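You operate a simulated robot arm through the tools that you are given. There is no shell and no other tool. Be economical: measure what you need, move in short steps, check, and stop when the job is done.

Carry out the task below with a simulated robot arm. There is one attempt and no reset: what you move stays moved.

TASK
Put the black block from the top of the blue-drawer bench on the white plate there. Then take the orange block and put it on top of the white spool.

It is judged by the outcome, as a careful person would: the job done as asked, and still so three seconds after it is handed in. It fails if anything else is knocked over, pushed out of place, dropped, spilled or broken.

THE ROBOT
A 7-joint arm with a two-finger parallel gripper, fixed in place. Base frame: the origin is at the foot of the arm, x ahead of it, y to its left, z up; the work surface is at about z = 820. Lengths are in mm, angles in degrees, forces in N, time in s.
With the tool pointing down near the work surface it reaches from about 300 to 700 mm from the base axis. Its first joint turns from -66.0 to 66.0 degrees. Payload 1.57 kg.
Tool frame: the origin (TCP) lies between the finger pads and is the grasp point; the fingertips stand 30 mm ahead of it; z points along the fingers, y is the line along which they close. The gripper opens to 110 mm. The fingers are 24 mm wide and 12 mm thick; the gripper's body (48 by 112 mm) begins 78 mm behind the TCP.
Orientation is told as [roll, pitch, yaw] about the base's x, y, z axes, in that order, counted from this pose: with the fingers straight down and closing along the base's y, the tool's x points along the base's -x, its y along +y and its z along -z.

THE INTERFACE
- The arm moves only by the tool play_rows. Its argument "rows" is a list of rows, each a list of 3 entries, a list of its own where there are three numbers: the turn, a rotation vector about the tool's x, y, z in degrees, then the shift along the tool's x, y, z in mm, then the opening in per cent of the stroke, from 0 (shut) to 100 (fully open). In form: [[[rx, ry, rz], [tx, ty, tz], fingers], ...]. A call has 1 to 20 rows; each row is the pose to reach, as a shift and turn from the pose commanded when the call began, along the tool's axes at that moment. A row lasts 0.2 s, in which the tool goes at most 50 mm and 8.6 degrees; a call with a longer step from one row to the next is refused whole, and so is a gripper value outside its range. A pose out of reach is approached as far as the arm can. The call stops where the force on the tool passes 40 N (or 10 N more than at its start, if that is more) or the arm is blocked; 0.2 s more then pass. The fingers move at their own pace (about 108 mm/s each) and stop on an object; they squeeze with about 35 N. The grip force told is the motor's: it shows also when the fingers shut on nothing. Time passes only in rows, and 0.2 s behind the last, so rows that repeat a pose let the fingers close. It gives the time, the measured TCP pose, the force on the tool (base axes), the opening and the grip force at its end, in the units of the frame above (readings bear some noise).
- Cameras (640 x 400 px; columns grow to the right, rows downward): "scene" is fixed at [150.1, -406.6, 1402.1]; the picture's right is [0.89, -0.46, 0.00], its down [-0.29, -0.56, -0.78] and it looks along [0.36, 0.69, -0.63] (base axes); focal length 373 px, centre (320, 200). "wrist" rides on the gripper at [-36, 0, -80] in the tool frame; the picture's right is [0.00, -1.00, 0.00], its down [0.97, 0.00, -0.24] and it looks along [0.24, 0.00, 0.97] (tool axes); focal length 218 px, centre (320, 200).
- capture(camera): a new picture of that camera. No time passes.
- locate(camera, pixels): for up to 12 pixels [column, row] of the newest picture of that camera ("zoom" is the newest enlarged one), the place [x, y, z] in the base frame of the surface seen there, good to about 2 mm, but the place of the scene camera against the robot may be out by one fixed shift of up to 25 mm in any direction. No time passes.
- close_up(camera, box): a new picture of the part [left, top, right, bottom] of that camera's present view, enlarged. No time passes.
- job_done(): hands the job in; it is judged then, once.

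Work in short steps. Measure before you move; look again where a grasp or a placing could have gone wrong, and mend it. You have 80 turns and 54 pictures in all, the two below and enlarged ones among them. Open the gripper and draw the arm clear of the work before you hand the job in, unless the task says otherwise; then end with one line.

The tools are called after "Call:" by a JSON object that holds its "method" and its "body". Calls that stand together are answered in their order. play_rows: Moves the arm, as the interface text tells. Its arguments: {"type":"object","properties":{"rows":{"type":"array","items":{"type":"array"}}},"required":["rows"]} The other tools are called the same way: capture (camera) takes a picture; locate (camera, pixels) gives the place of the surface under pixels of a picture; close_up (camera, box) takes an enlarged picture of a part of a camera's view; job_done () hands the job in.

At the start:

```text
time: 0.0
tool_pos: [463.4, -44.3, 1067.9]
orientation: [0.0, 0.0, 0.0]
ft_force: [-0.2, -0.1, 0.1]
opening: 109.8
finger_force: 0.1
```

scene: 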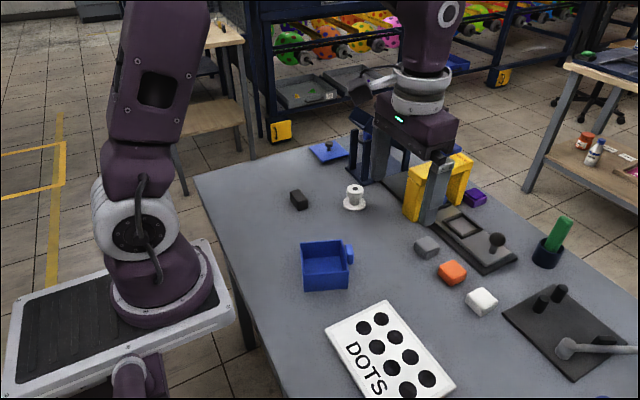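
wrist: 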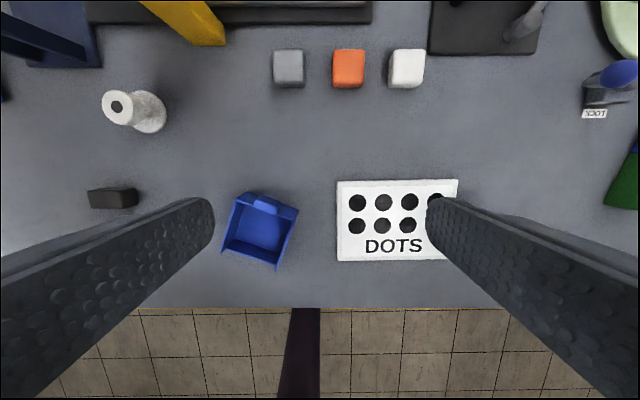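

I'll take enlarged pictures to identify the block, the plate, the spool and the bench.

Call:
{"method": "close_up", "body": {"camera": "scene", "box": [180, 120, 500, 320]}}

Call:
{"method": "close_up", "body": {"camera": "scene", "box": [320, 200, 640, 400]}}

Call:
{"method": "capture", "body": {"camera": "wrist"}}

Call:
{"method": "locate", "body": {"camera": "wrist", "pixels": [[112, 198], [118, 107], [150, 112], [348, 66], [345, 190], [450, 190], [345, 252], [262, 225], [400, 215], [288, 66], [406, 66], [105, 190]]}}

```text
2.00 times, centred on (340, 220) of scene
```

zoom: 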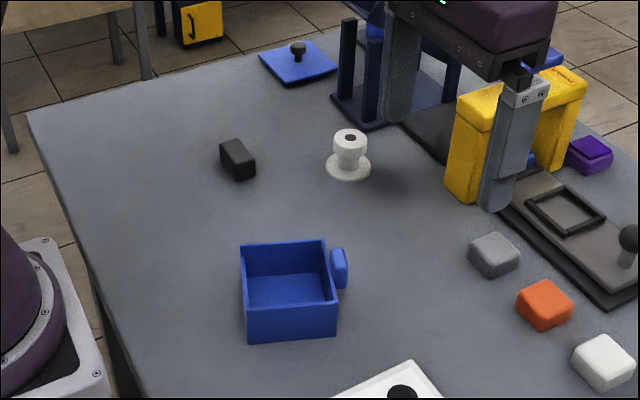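

```text
2.00 times, centred on (480, 300) of scene
```

zoom: 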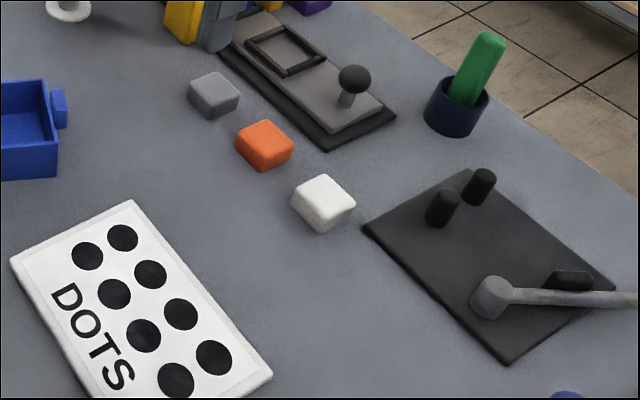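

```text
49 pictures are left
```

wrist: 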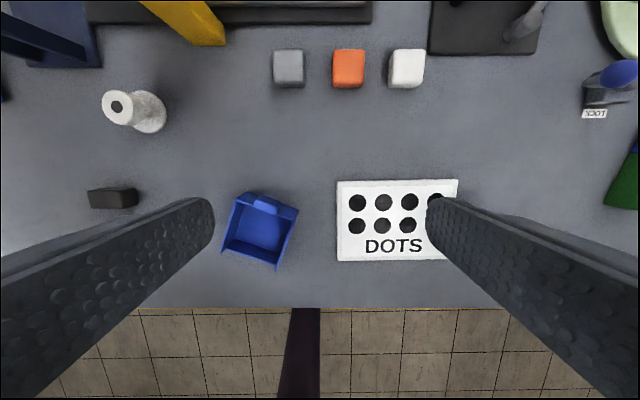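

```text
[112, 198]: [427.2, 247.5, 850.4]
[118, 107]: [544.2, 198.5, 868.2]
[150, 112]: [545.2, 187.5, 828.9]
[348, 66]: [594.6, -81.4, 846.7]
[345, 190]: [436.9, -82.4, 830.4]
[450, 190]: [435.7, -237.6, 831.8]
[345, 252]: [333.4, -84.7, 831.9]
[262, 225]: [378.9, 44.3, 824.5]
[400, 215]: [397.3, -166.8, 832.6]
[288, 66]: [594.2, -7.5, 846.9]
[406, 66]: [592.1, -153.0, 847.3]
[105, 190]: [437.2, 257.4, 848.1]
```

The right edge of the wrist view shows things I can't make out (610,80) and (620,190), possibly a bench. I'll move the camera to the right to see them.

Call:
{"method": "play_rows", "body": {"rows": [[[0, 0, 0], [0, -45, 0], 100], [[0, 0, 0], [0, -90, 0], 100], [[0, 0, 0], [0, -135, 0], 100], [[0, 0, 0], [0, -180, 0], 100], [[0, 0, 0], [0, -225, 0], 100], [[0, 0, 0], [0, -260, 0], 100], [[0, 0, 0], [0, -260, 0], 100]]}}

Call:
{"method": "capture", "body": {"camera": "wrist"}}

Call:
{"method": "capture", "body": {"camera": "scene"}}

```text
time: 1.6
tool_pos: [462.7, -303.9, 1068.1]
orientation: [0.0, 0.1, -0.1]
ft_force: [-0.4, -0.7, 0.6]
opening: 109.9
finger_force: 0.1
```

```text
48 pictures are left
```

wrist: 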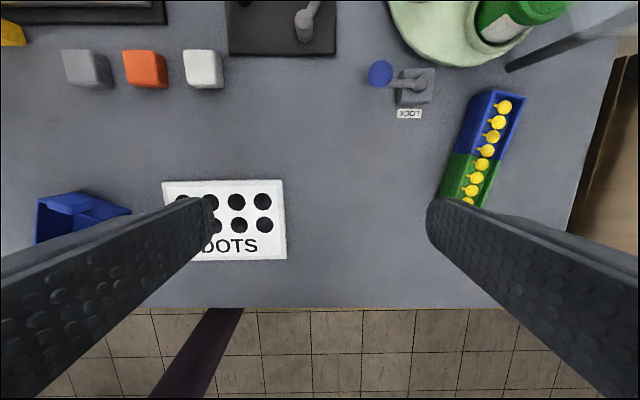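

```text
47 pictures are left
```

scene: 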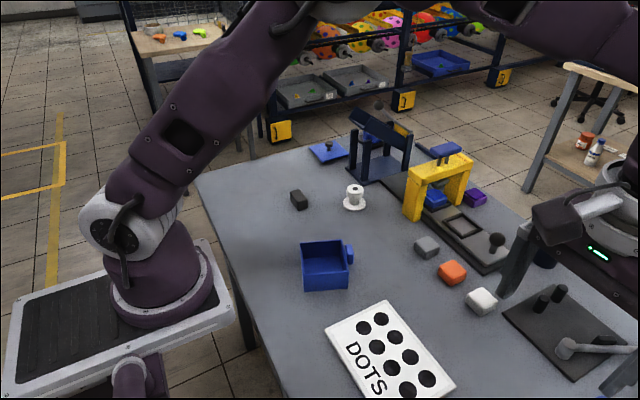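

The bench with the blue drawer is this table, and its only white plate is the DOTS one. I'll move left above the black block (about 427,247) for a closer look.

Call:
{"method": "play_rows", "body": {"rows": [[[0, 0, 0], [0, 48, 0], 100], [[0, 0, 0], [0, 96, 0], 100], [[0, 0, 0], [0, 144, 0], 100], [[0, 0, 0], [0, 192, 0], 100], [[0, 0, 0], [0, 240, 0], 100], [[0, 0, 0], [0, 288, 0], 100], [[0, 0, 0], [0, 336, 0], 100], [[0, 0, 0], [0, 384, 0], 100], [[0, 0, 0], [0, 432, 0], 100], [[0, 0, 0], [0, 480, 0], 100], [[0, 0, 0], [0, 525, 0], 100], [[0, 0, 0], [0, 525, 40], 100], [[0, 0, 0], [0, 525, 40], 100]]}}

Call:
{"method": "capture", "body": {"camera": "wrist"}}

```text
time: 4.4
tool_pos: [463.2, 220.1, 1028.2]
orientation: [0.1, 0.0, 0.0]
ft_force: [0.4, -0.9, 0.4]
opening: 110.1
finger_force: 0.1
```

```text
46 pictures are left
```

wrist: 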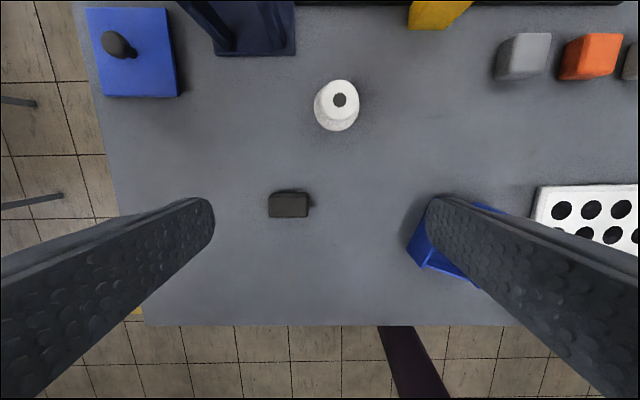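

Call:
{"method": "close_up", "body": {"camera": "wrist", "box": [240, 60, 400, 240]}}

Call:
{"method": "locate", "body": {"camera": "wrist", "pixels": [[270, 194], [306, 194], [270, 216], [306, 216], [288, 205], [325, 97], [339, 84], [356, 98], [330, 125], [435, 258], [338, 106], [288, 230]]}}

```text
2.22 times, centred on (320, 150) of wrist
```

zoom: 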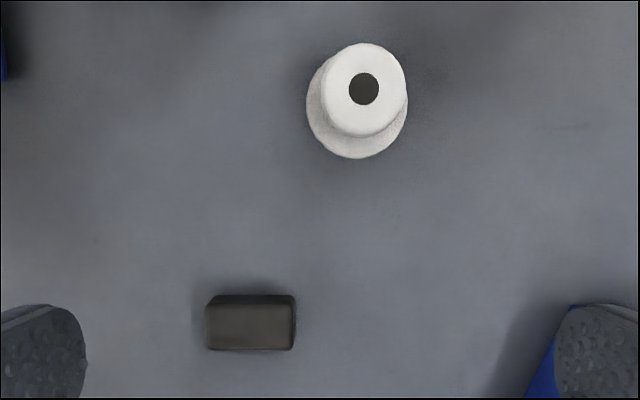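

```text
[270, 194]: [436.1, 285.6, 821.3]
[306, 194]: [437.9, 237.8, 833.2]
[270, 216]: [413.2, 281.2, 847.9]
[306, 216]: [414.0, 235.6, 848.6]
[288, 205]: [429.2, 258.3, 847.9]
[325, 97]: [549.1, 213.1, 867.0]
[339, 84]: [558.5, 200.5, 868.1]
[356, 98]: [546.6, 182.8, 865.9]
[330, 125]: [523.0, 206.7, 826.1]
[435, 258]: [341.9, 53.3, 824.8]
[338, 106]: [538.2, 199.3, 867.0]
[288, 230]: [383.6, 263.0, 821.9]
```

Block top centre is at about (427,258,848), 46 mm long in y and 26 mm in x. I'll position above it, descend partway and check.

Call:
{"method": "play_rows", "body": {"rows": [[[0, 0, 0], [18, 19, 0], 100], [[0, 0, 0], [36.5, 38, 0], 100], [[0, 0, 0], [36.5, 38, 40], 100], [[0, 0, 0], [36.5, 38, 80], 100], [[0, 0, 0], [36.5, 38, 110], 100], [[0, 0, 0], [36.5, 38, 110], 100]]}}

Call:
{"method": "capture", "body": {"camera": "wrist"}}

```text
time: 5.8
tool_pos: [427.0, 257.8, 917.7]
orientation: [0.1, 0.0, 0.0]
ft_force: [0.0, 0.3, 0.6]
opening: 109.8
finger_force: 0.1
```

```text
44 pictures are left
```

wrist: 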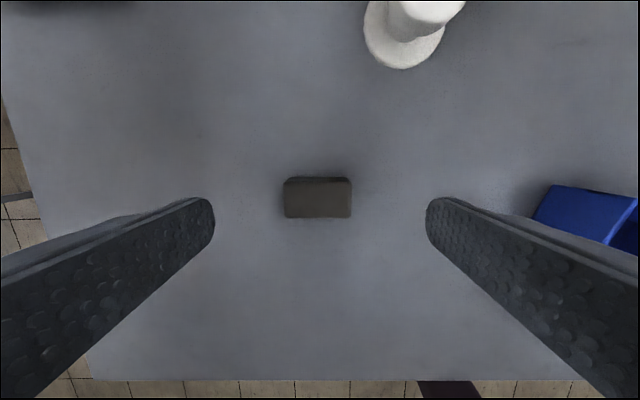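

Call:
{"method": "locate", "body": {"camera": "wrist", "pixels": [[287, 200], [348, 200], [318, 182], [318, 189], [318, 214], [318, 217]]}}

```text
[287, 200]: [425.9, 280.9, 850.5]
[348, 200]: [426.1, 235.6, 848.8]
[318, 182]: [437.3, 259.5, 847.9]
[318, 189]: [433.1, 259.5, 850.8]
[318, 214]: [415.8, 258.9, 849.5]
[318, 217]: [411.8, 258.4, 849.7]
```

The block is centred between the fingers. I'll descend to z about 854 and close.

Call:
{"method": "play_rows", "body": {"rows": [[[0, 0, 0], [1.5, 0.5, 25], 100], [[0, 0, 0], [1.5, 0.5, 50], 100], [[0, 0, 0], [1.5, 0.5, 64], 100], [[0, 0, 0], [1.5, 0.5, 64], 100], [[0, 0, 0], [1.5, 0.5, 64], 30], [[0, 0, 0], [1.5, 0.5, 64], 30], [[0, 0, 0], [1.5, 0.5, 64], 30], [[0, 0, 0], [1.5, 0.5, 64], 30]]}}

```text
time: 7.6
tool_pos: [425.3, 259.6, 852.6]
orientation: [0.0, 0.0, 0.0]
ft_force: [0.0, 0.2, 0.7]
opening: 48.7
finger_force: 34.4
```

Gripped at 48.7 mm. I'll lift and carry it over the plate centre, about (385,-160).

Call:
{"method": "play_rows", "body": {"rows": [[[0, 0, 0], [0, 0, -20], 30], [[0, 0, 0], [0, 0, -60], 30], [[0, 0, 0], [0, 0, -100], 30], [[0, 0, 0], [4, -40, -110], 30], [[0, 0, 0], [8, -80, -110], 30], [[0, 0, 0], [12, -120, -110], 30], [[0, 0, 0], [16, -160, -110], 30], [[0, 0, 0], [20, -200, -110], 30], [[0, 0, 0], [24, -240, -110], 30], [[0, 0, 0], [28, -280, -110], 30], [[0, 0, 0], [32, -320, -110], 30], [[0, 0, 0], [36, -360, -110], 30], [[0, 0, 0], [40, -400, -110], 30], [[0, 0, 0], [40, -420, -110], 30], [[0, 0, 0], [40, -420, -110], 30]]}}

Call:
{"method": "capture", "body": {"camera": "wrist"}}

```text
time: 10.8
tool_pos: [385.9, -161.8, 962.6]
orientation: [0.0, 0.0, 0.0]
ft_force: [-0.2, 0.1, 0.2]
opening: 48.6
finger_force: 34.7
```

```text
43 pictures are left
```

wrist: 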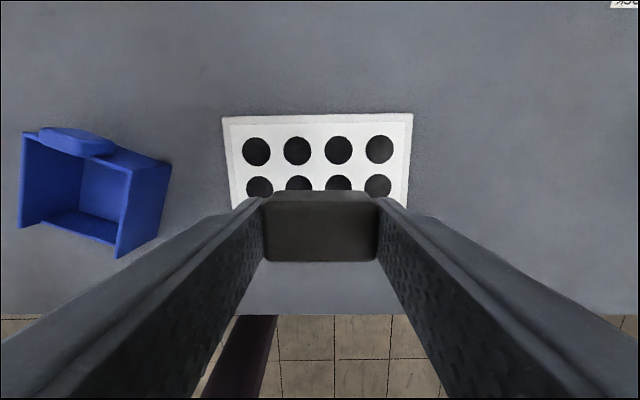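

Call:
{"method": "locate", "body": {"camera": "wrist", "pixels": [[228, 118], [408, 118], [318, 118], [232, 195], [404, 195], [300, 230], [320, 140]]}}

```text
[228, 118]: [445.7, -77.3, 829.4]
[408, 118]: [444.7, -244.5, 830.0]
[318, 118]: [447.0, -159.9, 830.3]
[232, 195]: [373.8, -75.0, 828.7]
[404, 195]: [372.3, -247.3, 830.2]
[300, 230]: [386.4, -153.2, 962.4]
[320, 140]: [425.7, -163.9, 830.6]
```

Plate spans x about 322 to 447 and y -75 to -247, with its top at z about 830. I'll lower to TCP 864, i.e. about 1 mm above contact, and check the force.

Call:
{"method": "play_rows", "body": {"rows": [[[0, 0, 0], [0, 0, 40], 30], [[0, 0, 0], [0, 0, 75], 30], [[0, 0, 0], [0, 0, 92], 30], [[0, 0, 0], [0, 0, 96], 30], [[0, 0, 0], [0, 0, 98.5], 30], [[0, 0, 0], [0, 0, 98.5], 30]]}}

Call:
{"method": "capture", "body": {"camera": "scene"}}

```text
time: 12.2
tool_pos: [386.5, -160.3, 865.7]
orientation: [0.0, 0.0, 0.0]
ft_force: [-0.2, -0.6, 0.2]
opening: 48.8
finger_force: 35.6
```

```text
42 pictures are left
```

scene: 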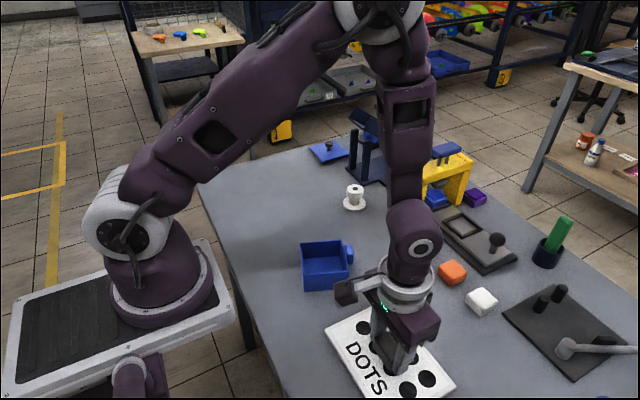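

No contact force yet, so I'll lower in 1 mm steps.

Call:
{"method": "play_rows", "body": {"rows": [[[0, 0, 0], [0, 0, 0.7], 30], [[0, 0, 0], [0, 0, 1.4], 30], [[0, 0, 0], [0, 0, 1.4], 30]]}}

```text
time: 13.0
tool_pos: [385.3, -160.6, 863.8]
orientation: [0.0, 0.1, -0.1]
ft_force: [0.7, -0.4, 0.1]
opening: 48.8
finger_force: 34.9
```

Call:
{"method": "play_rows", "body": {"rows": [[[0, 0, 0], [0, 0, 0.7], 30], [[0, 0, 0], [0, 0, 1.3], 30], [[0, 0, 0], [0, 0, 1.3], 30]]}}

```text
time: 13.8
tool_pos: [384.8, -160.4, 863.0]
orientation: [0.0, -0.1, -0.1]
ft_force: [-1.1, 1.9, 18.4]
opening: 48.7
finger_force: 34.7
```

Contact is felt (18 N up), so the block is resting on the plate. I'll open and rise straight up.

Call:
{"method": "play_rows", "body": {"rows": [[[0, 0, 0], [0, 0, -0.8], 30], [[0, 0, 0], [0, 0, -0.8], 70], [[0, 0, 0], [0, 0, -0.8], 70], [[0, 0, 0], [0, 0, -0.8], 70], [[0, 0, 0], [0, 0, -25], 70], [[0, 0, 0], [0, 0, -70], 70], [[0, 0, 0], [0, 0, -115], 70], [[0, 0, 0], [0, 0, -115], 70]]}}

Call:
{"method": "capture", "body": {"camera": "wrist"}}

```text
time: 15.6
tool_pos: [387.4, -162.3, 977.6]
orientation: [0.0, 0.0, 0.1]
ft_force: [0.0, 0.2, 0.7]
opening: 77.0
finger_force: 0.1
```

```text
41 pictures are left
```

wrist: 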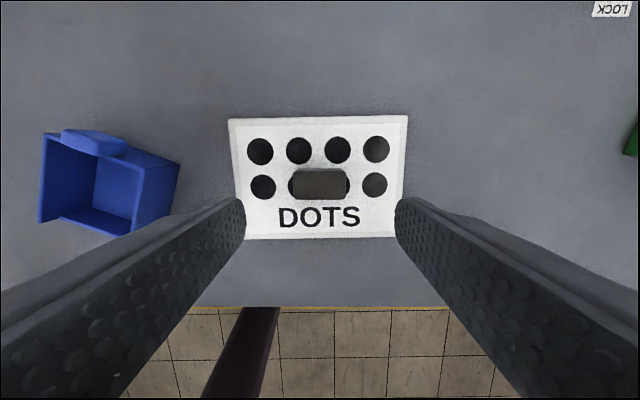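

The black block sits flat on the plate. Next I'll go above the orange block, about (594,-81).

Call:
{"method": "play_rows", "body": {"rows": [[[0, 0, 0], [-42, 16, 0], 58], [[0, 0, 0], [-84, 32, 0], 58], [[0, 0, 0], [-126, 48, 0], 58], [[0, 0, 0], [-168, 64, 0], 58], [[0, 0, 0], [-205, 80, 0], 58], [[0, 0, 0], [-205, 80, 0], 58], [[0, 0, 0], [-205, 80, 0], 58]]}}

Call:
{"method": "capture", "body": {"camera": "wrist"}}

```text
time: 17.2
tool_pos: [591.8, -81.0, 976.9]
orientation: [0.1, 0.0, 0.0]
ft_force: [0.0, -0.9, -1.1]
opening: 63.7
finger_force: 0.2
```

```text
40 pictures are left
```

wrist: 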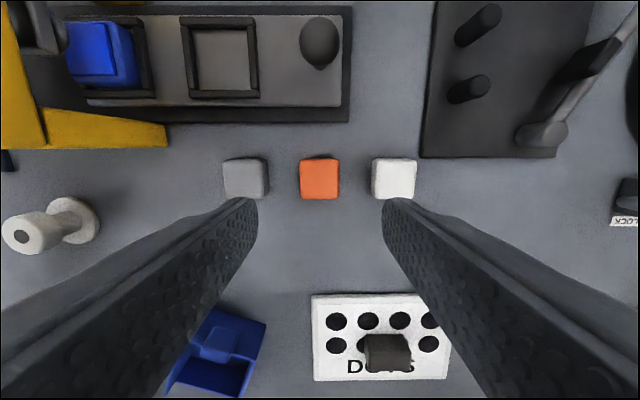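

Call:
{"method": "locate", "body": {"camera": "wrist", "pixels": [[301, 180], [338, 180], [319, 160], [319, 164], [319, 196], [319, 180], [267, 180], [373, 180]]}}

Call:
{"method": "close_up", "body": {"camera": "wrist", "box": [210, 130, 430, 260]}}

```text
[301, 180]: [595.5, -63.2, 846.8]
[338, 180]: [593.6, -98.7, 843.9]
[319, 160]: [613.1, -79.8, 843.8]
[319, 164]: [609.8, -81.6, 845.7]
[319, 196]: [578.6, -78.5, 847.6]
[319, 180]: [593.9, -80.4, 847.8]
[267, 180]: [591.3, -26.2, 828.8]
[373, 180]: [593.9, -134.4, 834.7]
```

```text
2.91 times, centred on (320, 195) of wrist
```

zoom: 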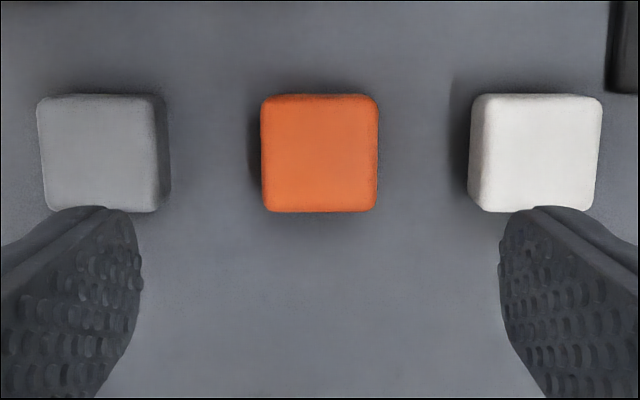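

Orange spans y -62 to -100 with 34 mm gaps to its neighbours. I'll set the opening to about 58 mm and descend to z about 870 first.

Call:
{"method": "play_rows", "body": {"rows": [[[0, 0, 0], [-2.5, 0, 0], 53], [[0, 0, 0], [-2.5, 0, 40], 53], [[0, 0, 0], [-2.5, 0, 75], 53], [[0, 0, 0], [-2.5, 0, 85], 53], [[0, 0, 0], [-2.5, 0, 85], 53]]}}

Call:
{"method": "capture", "body": {"camera": "wrist"}}

```text
time: 18.4
tool_pos: [592.5, -80.7, 891.6]
orientation: [0.0, -0.1, 0.0]
ft_force: [-0.9, 0.9, 0.1]
opening: 58.2
finger_force: 0.1
```

```text
38 pictures are left
```

wrist: 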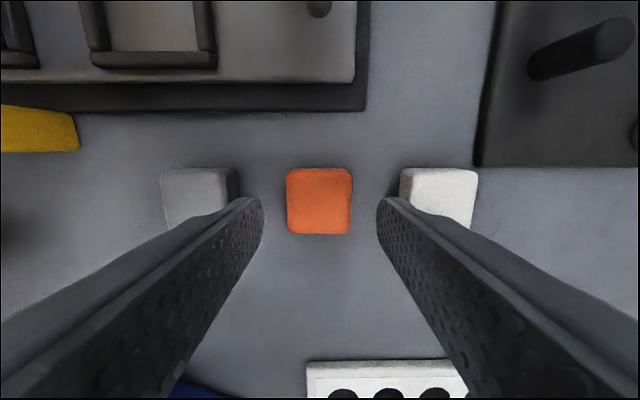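

Well centred, so I'll descend to 854 and close.

Call:
{"method": "play_rows", "body": {"rows": [[[0, 0, 0], [-1, 0, 15], 53], [[0, 0, 0], [-1, 0, 30], 53], [[0, 0, 0], [-1, 0, 37.5], 53], [[0, 0, 0], [-1, 0, 37.5], 53], [[0, 0, 0], [-1, 0, 37.5], 22], [[0, 0, 0], [-1, 0, 37.5], 22], [[0, 0, 0], [-1, 0, 37.5], 22]]}}

```text
time: 20.0
tool_pos: [593.0, -80.9, 855.4]
orientation: [0.0, 0.0, -0.1]
ft_force: [0.3, -0.8, -0.3]
opening: 38.7
finger_force: 35.5
```

Gripped at 38.7 mm. I'll lift straight up, pull back to x about 480 and move left, so the spool appears ahead of the held block.

Call:
{"method": "play_rows", "body": {"rows": [[[0, 0, 0], [0, 0, -20], 22], [[0, 0, 0], [0, 0, -60], 22], [[0, 0, 0], [0, 0, -105], 22], [[0, 0, 0], [30, 0, -140], 22], [[0, 0, 0], [70, 20, -140], 22], [[0, 0, 0], [110, 45, -140], 22], [[0, 0, 0], [113, 90, -140], 22], [[0, 0, 0], [113, 135, -140], 22], [[0, 0, 0], [113, 180, -140], 22], [[0, 0, 0], [113, 225, -140], 22], [[0, 0, 0], [113, 260, -140], 22], [[0, 0, 0], [113, 280, -140], 22], [[0, 0, 0], [113, 280, -140], 22], [[0, 0, 0], [113, 280, -140], 22]]}}

Call:
{"method": "capture", "body": {"camera": "wrist"}}

```text
time: 23.0
tool_pos: [480.7, 199.7, 995.0]
orientation: [0.0, -0.1, 0.0]
ft_force: [0.0, 0.9, 0.4]
opening: 38.8
finger_force: 35.2
```

```text
37 pictures are left
```

wrist: 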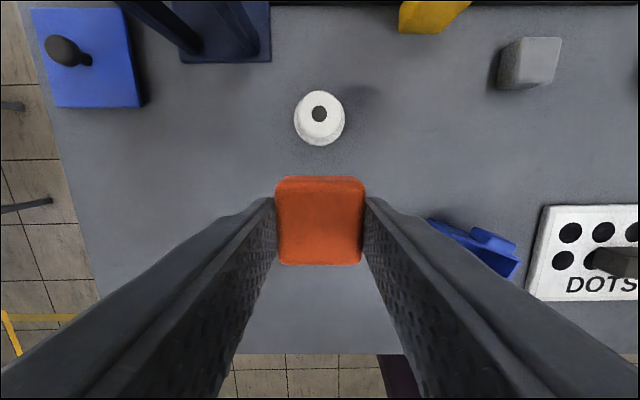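

Call:
{"method": "close_up", "body": {"camera": "wrist", "box": [280, 75, 360, 155]}}

Call:
{"method": "locate", "body": {"camera": "wrist", "pixels": [[299, 113], [340, 113], [319, 94], [319, 132], [319, 114], [308, 113], [330, 113], [319, 104], [319, 126], [319, 143], [320, 220]]}}

```text
5.00 times, centred on (320, 115) of wrist
```

zoom: 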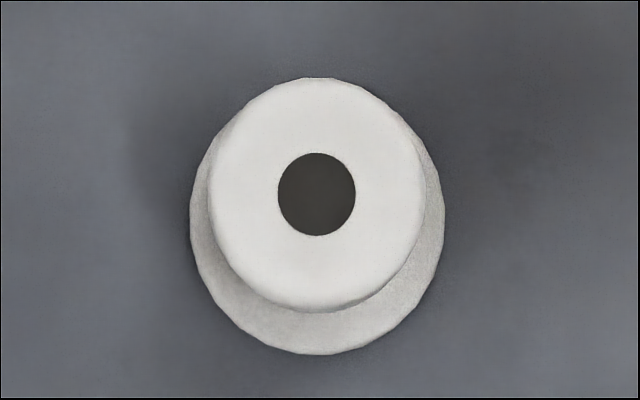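

```text
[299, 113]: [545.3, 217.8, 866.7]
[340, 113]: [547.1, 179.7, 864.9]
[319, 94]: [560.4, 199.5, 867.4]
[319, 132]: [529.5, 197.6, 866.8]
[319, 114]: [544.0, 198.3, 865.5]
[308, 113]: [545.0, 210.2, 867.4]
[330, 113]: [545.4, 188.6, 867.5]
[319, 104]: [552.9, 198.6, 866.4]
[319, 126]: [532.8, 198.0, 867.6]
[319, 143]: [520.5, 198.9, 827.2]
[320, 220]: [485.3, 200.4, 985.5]
```

Spool top centre is at about (544,198.3,867). I'll move the block over it and down to TCP z 908.

Call:
{"method": "play_rows", "body": {"rows": [[[0, 0, 0], [-32, -1, 0], 22], [[0, 0, 0], [-63, -1, 0], 22], [[0, 0, 0], [-63, -1, 0], 22], [[0, 0, 0], [-63, -1, 35], 22], [[0, 0, 0], [-63, -1, 65], 22], [[0, 0, 0], [-63, -1, 80], 22], [[0, 0, 0], [-63, -1, 87], 22], [[0, 0, 0], [-63, -1, 87], 22]]}}

Call:
{"method": "close_up", "body": {"camera": "scene", "box": [280, 120, 440, 220]}}

Call:
{"method": "capture", "body": {"camera": "wrist"}}

```text
time: 24.8
tool_pos: [543.6, 198.9, 908.5]
orientation: [0.1, -0.1, 0.0]
ft_force: [0.1, 0.4, -0.1]
opening: 38.6
finger_force: 34.5
```

```text
4.00 times, centred on (360, 170) of scene
```

zoom: 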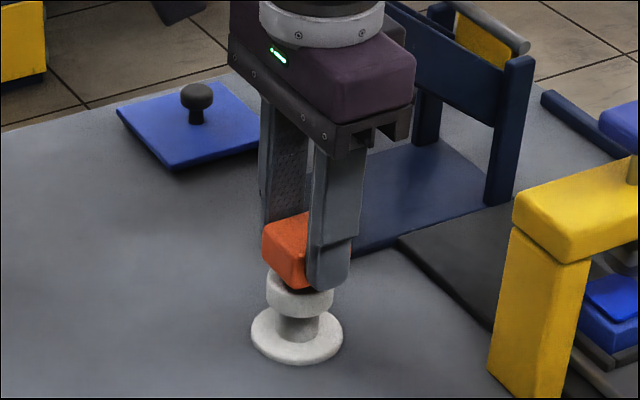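

```text
34 pictures are left
```

wrist: 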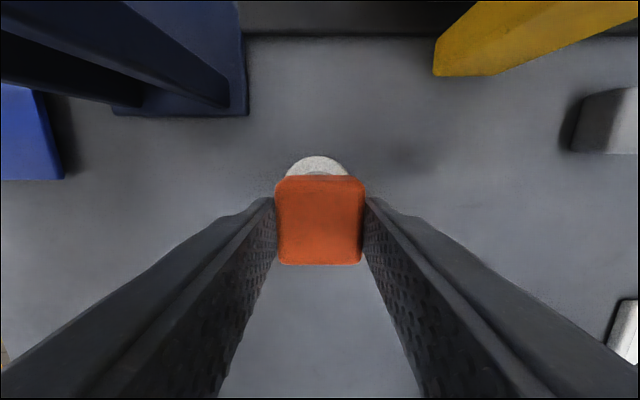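

Aligned over the spool with a few mm to go. I'll lower in small steps.

Call:
{"method": "play_rows", "body": {"rows": [[[0, 0, 0], [0, 0, 1.5], 22], [[0, 0, 0], [0, 0, 3], 22], [[0, 0, 0], [0, 0, 4], 22], [[0, 0, 0], [0, 0, 4], 22]]}}

```text
time: 25.8
tool_pos: [544.9, 198.6, 904.6]
orientation: [0.0, -0.1, 0.0]
ft_force: [0.0, -0.5, 0.1]
opening: 38.4
finger_force: 35.1
```

Call:
{"method": "play_rows", "body": {"rows": [[[0, 0, 0], [0, 0, 0.7], 22], [[0, 0, 0], [0, 0, 1.4], 22], [[0, 0, 0], [0, 0, 1.4], 22]]}}

```text
time: 26.6
tool_pos: [543.4, 198.0, 902.0]
orientation: [0.0, 0.0, 0.0]
ft_force: [-0.3, 0.4, -1.1]
opening: 38.8
finger_force: 35.0
```

Call:
{"method": "play_rows", "body": {"rows": [[[0, 0, 0], [0, 0, 0.5], 22], [[0, 0, 0], [0, 0, 1], 22], [[0, 0, 0], [0, 0, 1], 22]]}}

```text
time: 27.4
tool_pos: [544.2, 198.5, 901.3]
orientation: [0.0, 0.0, 0.0]
ft_force: [0.1, 0.3, -1.2]
opening: 38.7
finger_force: 35.8
```

Call:
{"method": "play_rows", "body": {"rows": [[[0, 0, 0], [0, 0, 0.4], 22], [[0, 0, 0], [0, 0, 0.8], 22], [[0, 0, 0], [0, 0, 0.8], 22]]}}

Call:
{"method": "close_up", "body": {"camera": "scene", "box": [325, 160, 389, 220]}}

```text
time: 28.2
tool_pos: [543.0, 198.5, 900.1]
orientation: [0.0, 0.0, 0.0]
ft_force: [0.4, -0.3, -1.1]
opening: 38.4
finger_force: 35.1
```

```text
6.67 times, centred on (357, 190) of scene
```

zoom: 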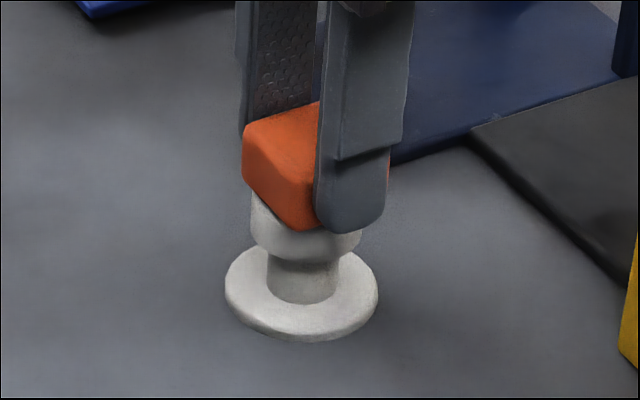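

Call:
{"method": "play_rows", "body": {"rows": [[[0, 0, 0], [0, 0, 0.3], 22], [[0, 0, 0], [0, 0, 0.7], 22], [[0, 0, 0], [0, 0, 0.7], 22]]}}

```text
time: 29.0
tool_pos: [543.0, 198.4, 898.9]
orientation: [-0.1, 0.0, 0.0]
ft_force: [-1.7, -0.8, 6.0]
opening: 38.7
finger_force: 34.9
```

Contact at 6 N. I'll open here and then rise straight up.

Call:
{"method": "play_rows", "body": {"rows": [[[0, 0, 0], [0, 0, 0], 40], [[0, 0, 0], [0, 0, 0], 65], [[0, 0, 0], [0, 0, 0], 65], [[0, 0, 0], [0, 0, 0], 65], [[0, 0, 0], [0, 0, -20], 65], [[0, 0, 0], [0, 0, -55], 65], [[0, 0, 0], [0, 0, -100], 65], [[0, 0, 0], [40, 0, -120], 65], [[0, 0, 0], [85, 0, -130], 65], [[0, 0, 0], [100, 0, -130], 65]]}}

Call:
{"method": "close_up", "body": {"camera": "scene", "box": [280, 140, 440, 240]}}

Call:
{"method": "capture", "body": {"camera": "wrist"}}

Call:
{"method": "capture", "body": {"camera": "scene"}}

```text
time: 31.2
tool_pos: [444.7, 197.8, 1030.7]
orientation: [-0.1, 0.0, 0.0]
ft_force: [1.0, -0.7, -0.7]
opening: 71.7
finger_force: 0.1
```

```text
4.00 times, centred on (360, 190) of scene
```

zoom: 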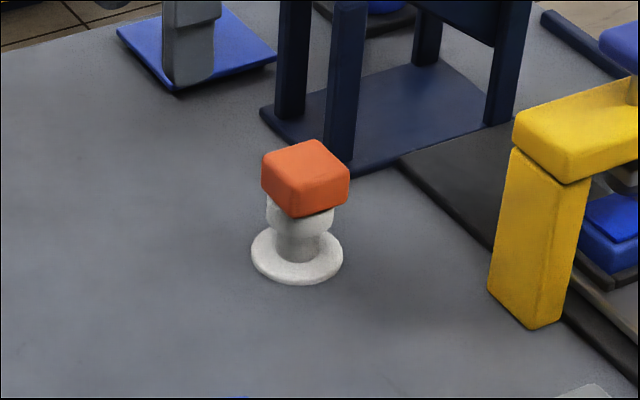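

```text
31 pictures are left
```

wrist: 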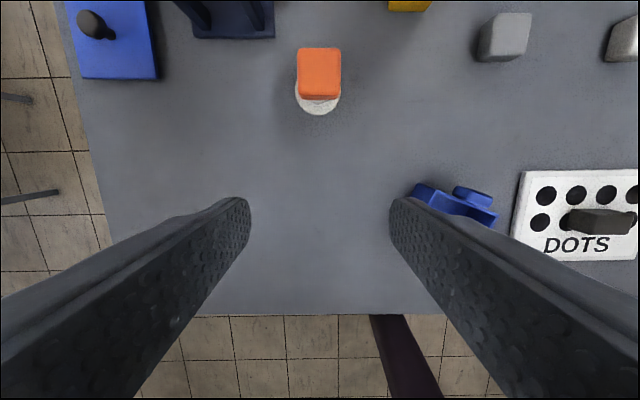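

```text
30 pictures are left
```

scene: 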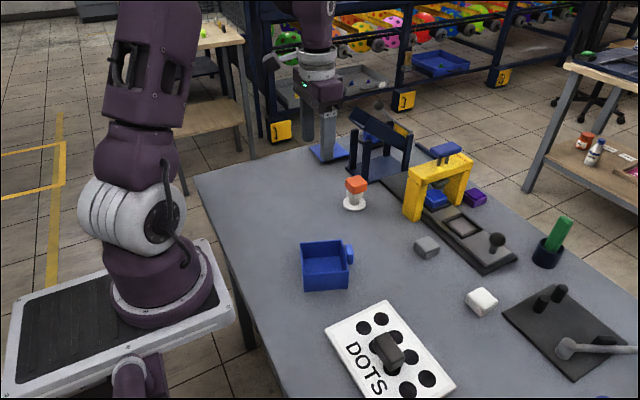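

Both blocks are in place and stable: orange level on the spool and black on the plate, with nothing else disturbed. The arm is clear with the gripper open, so I'm handing in.

Call:
{"method": "job_done", "body": {}}

```text
The job is handed in.
```

The black block is on the white DOTS plate and the orange block is on top of the white spool; the job is handed in.
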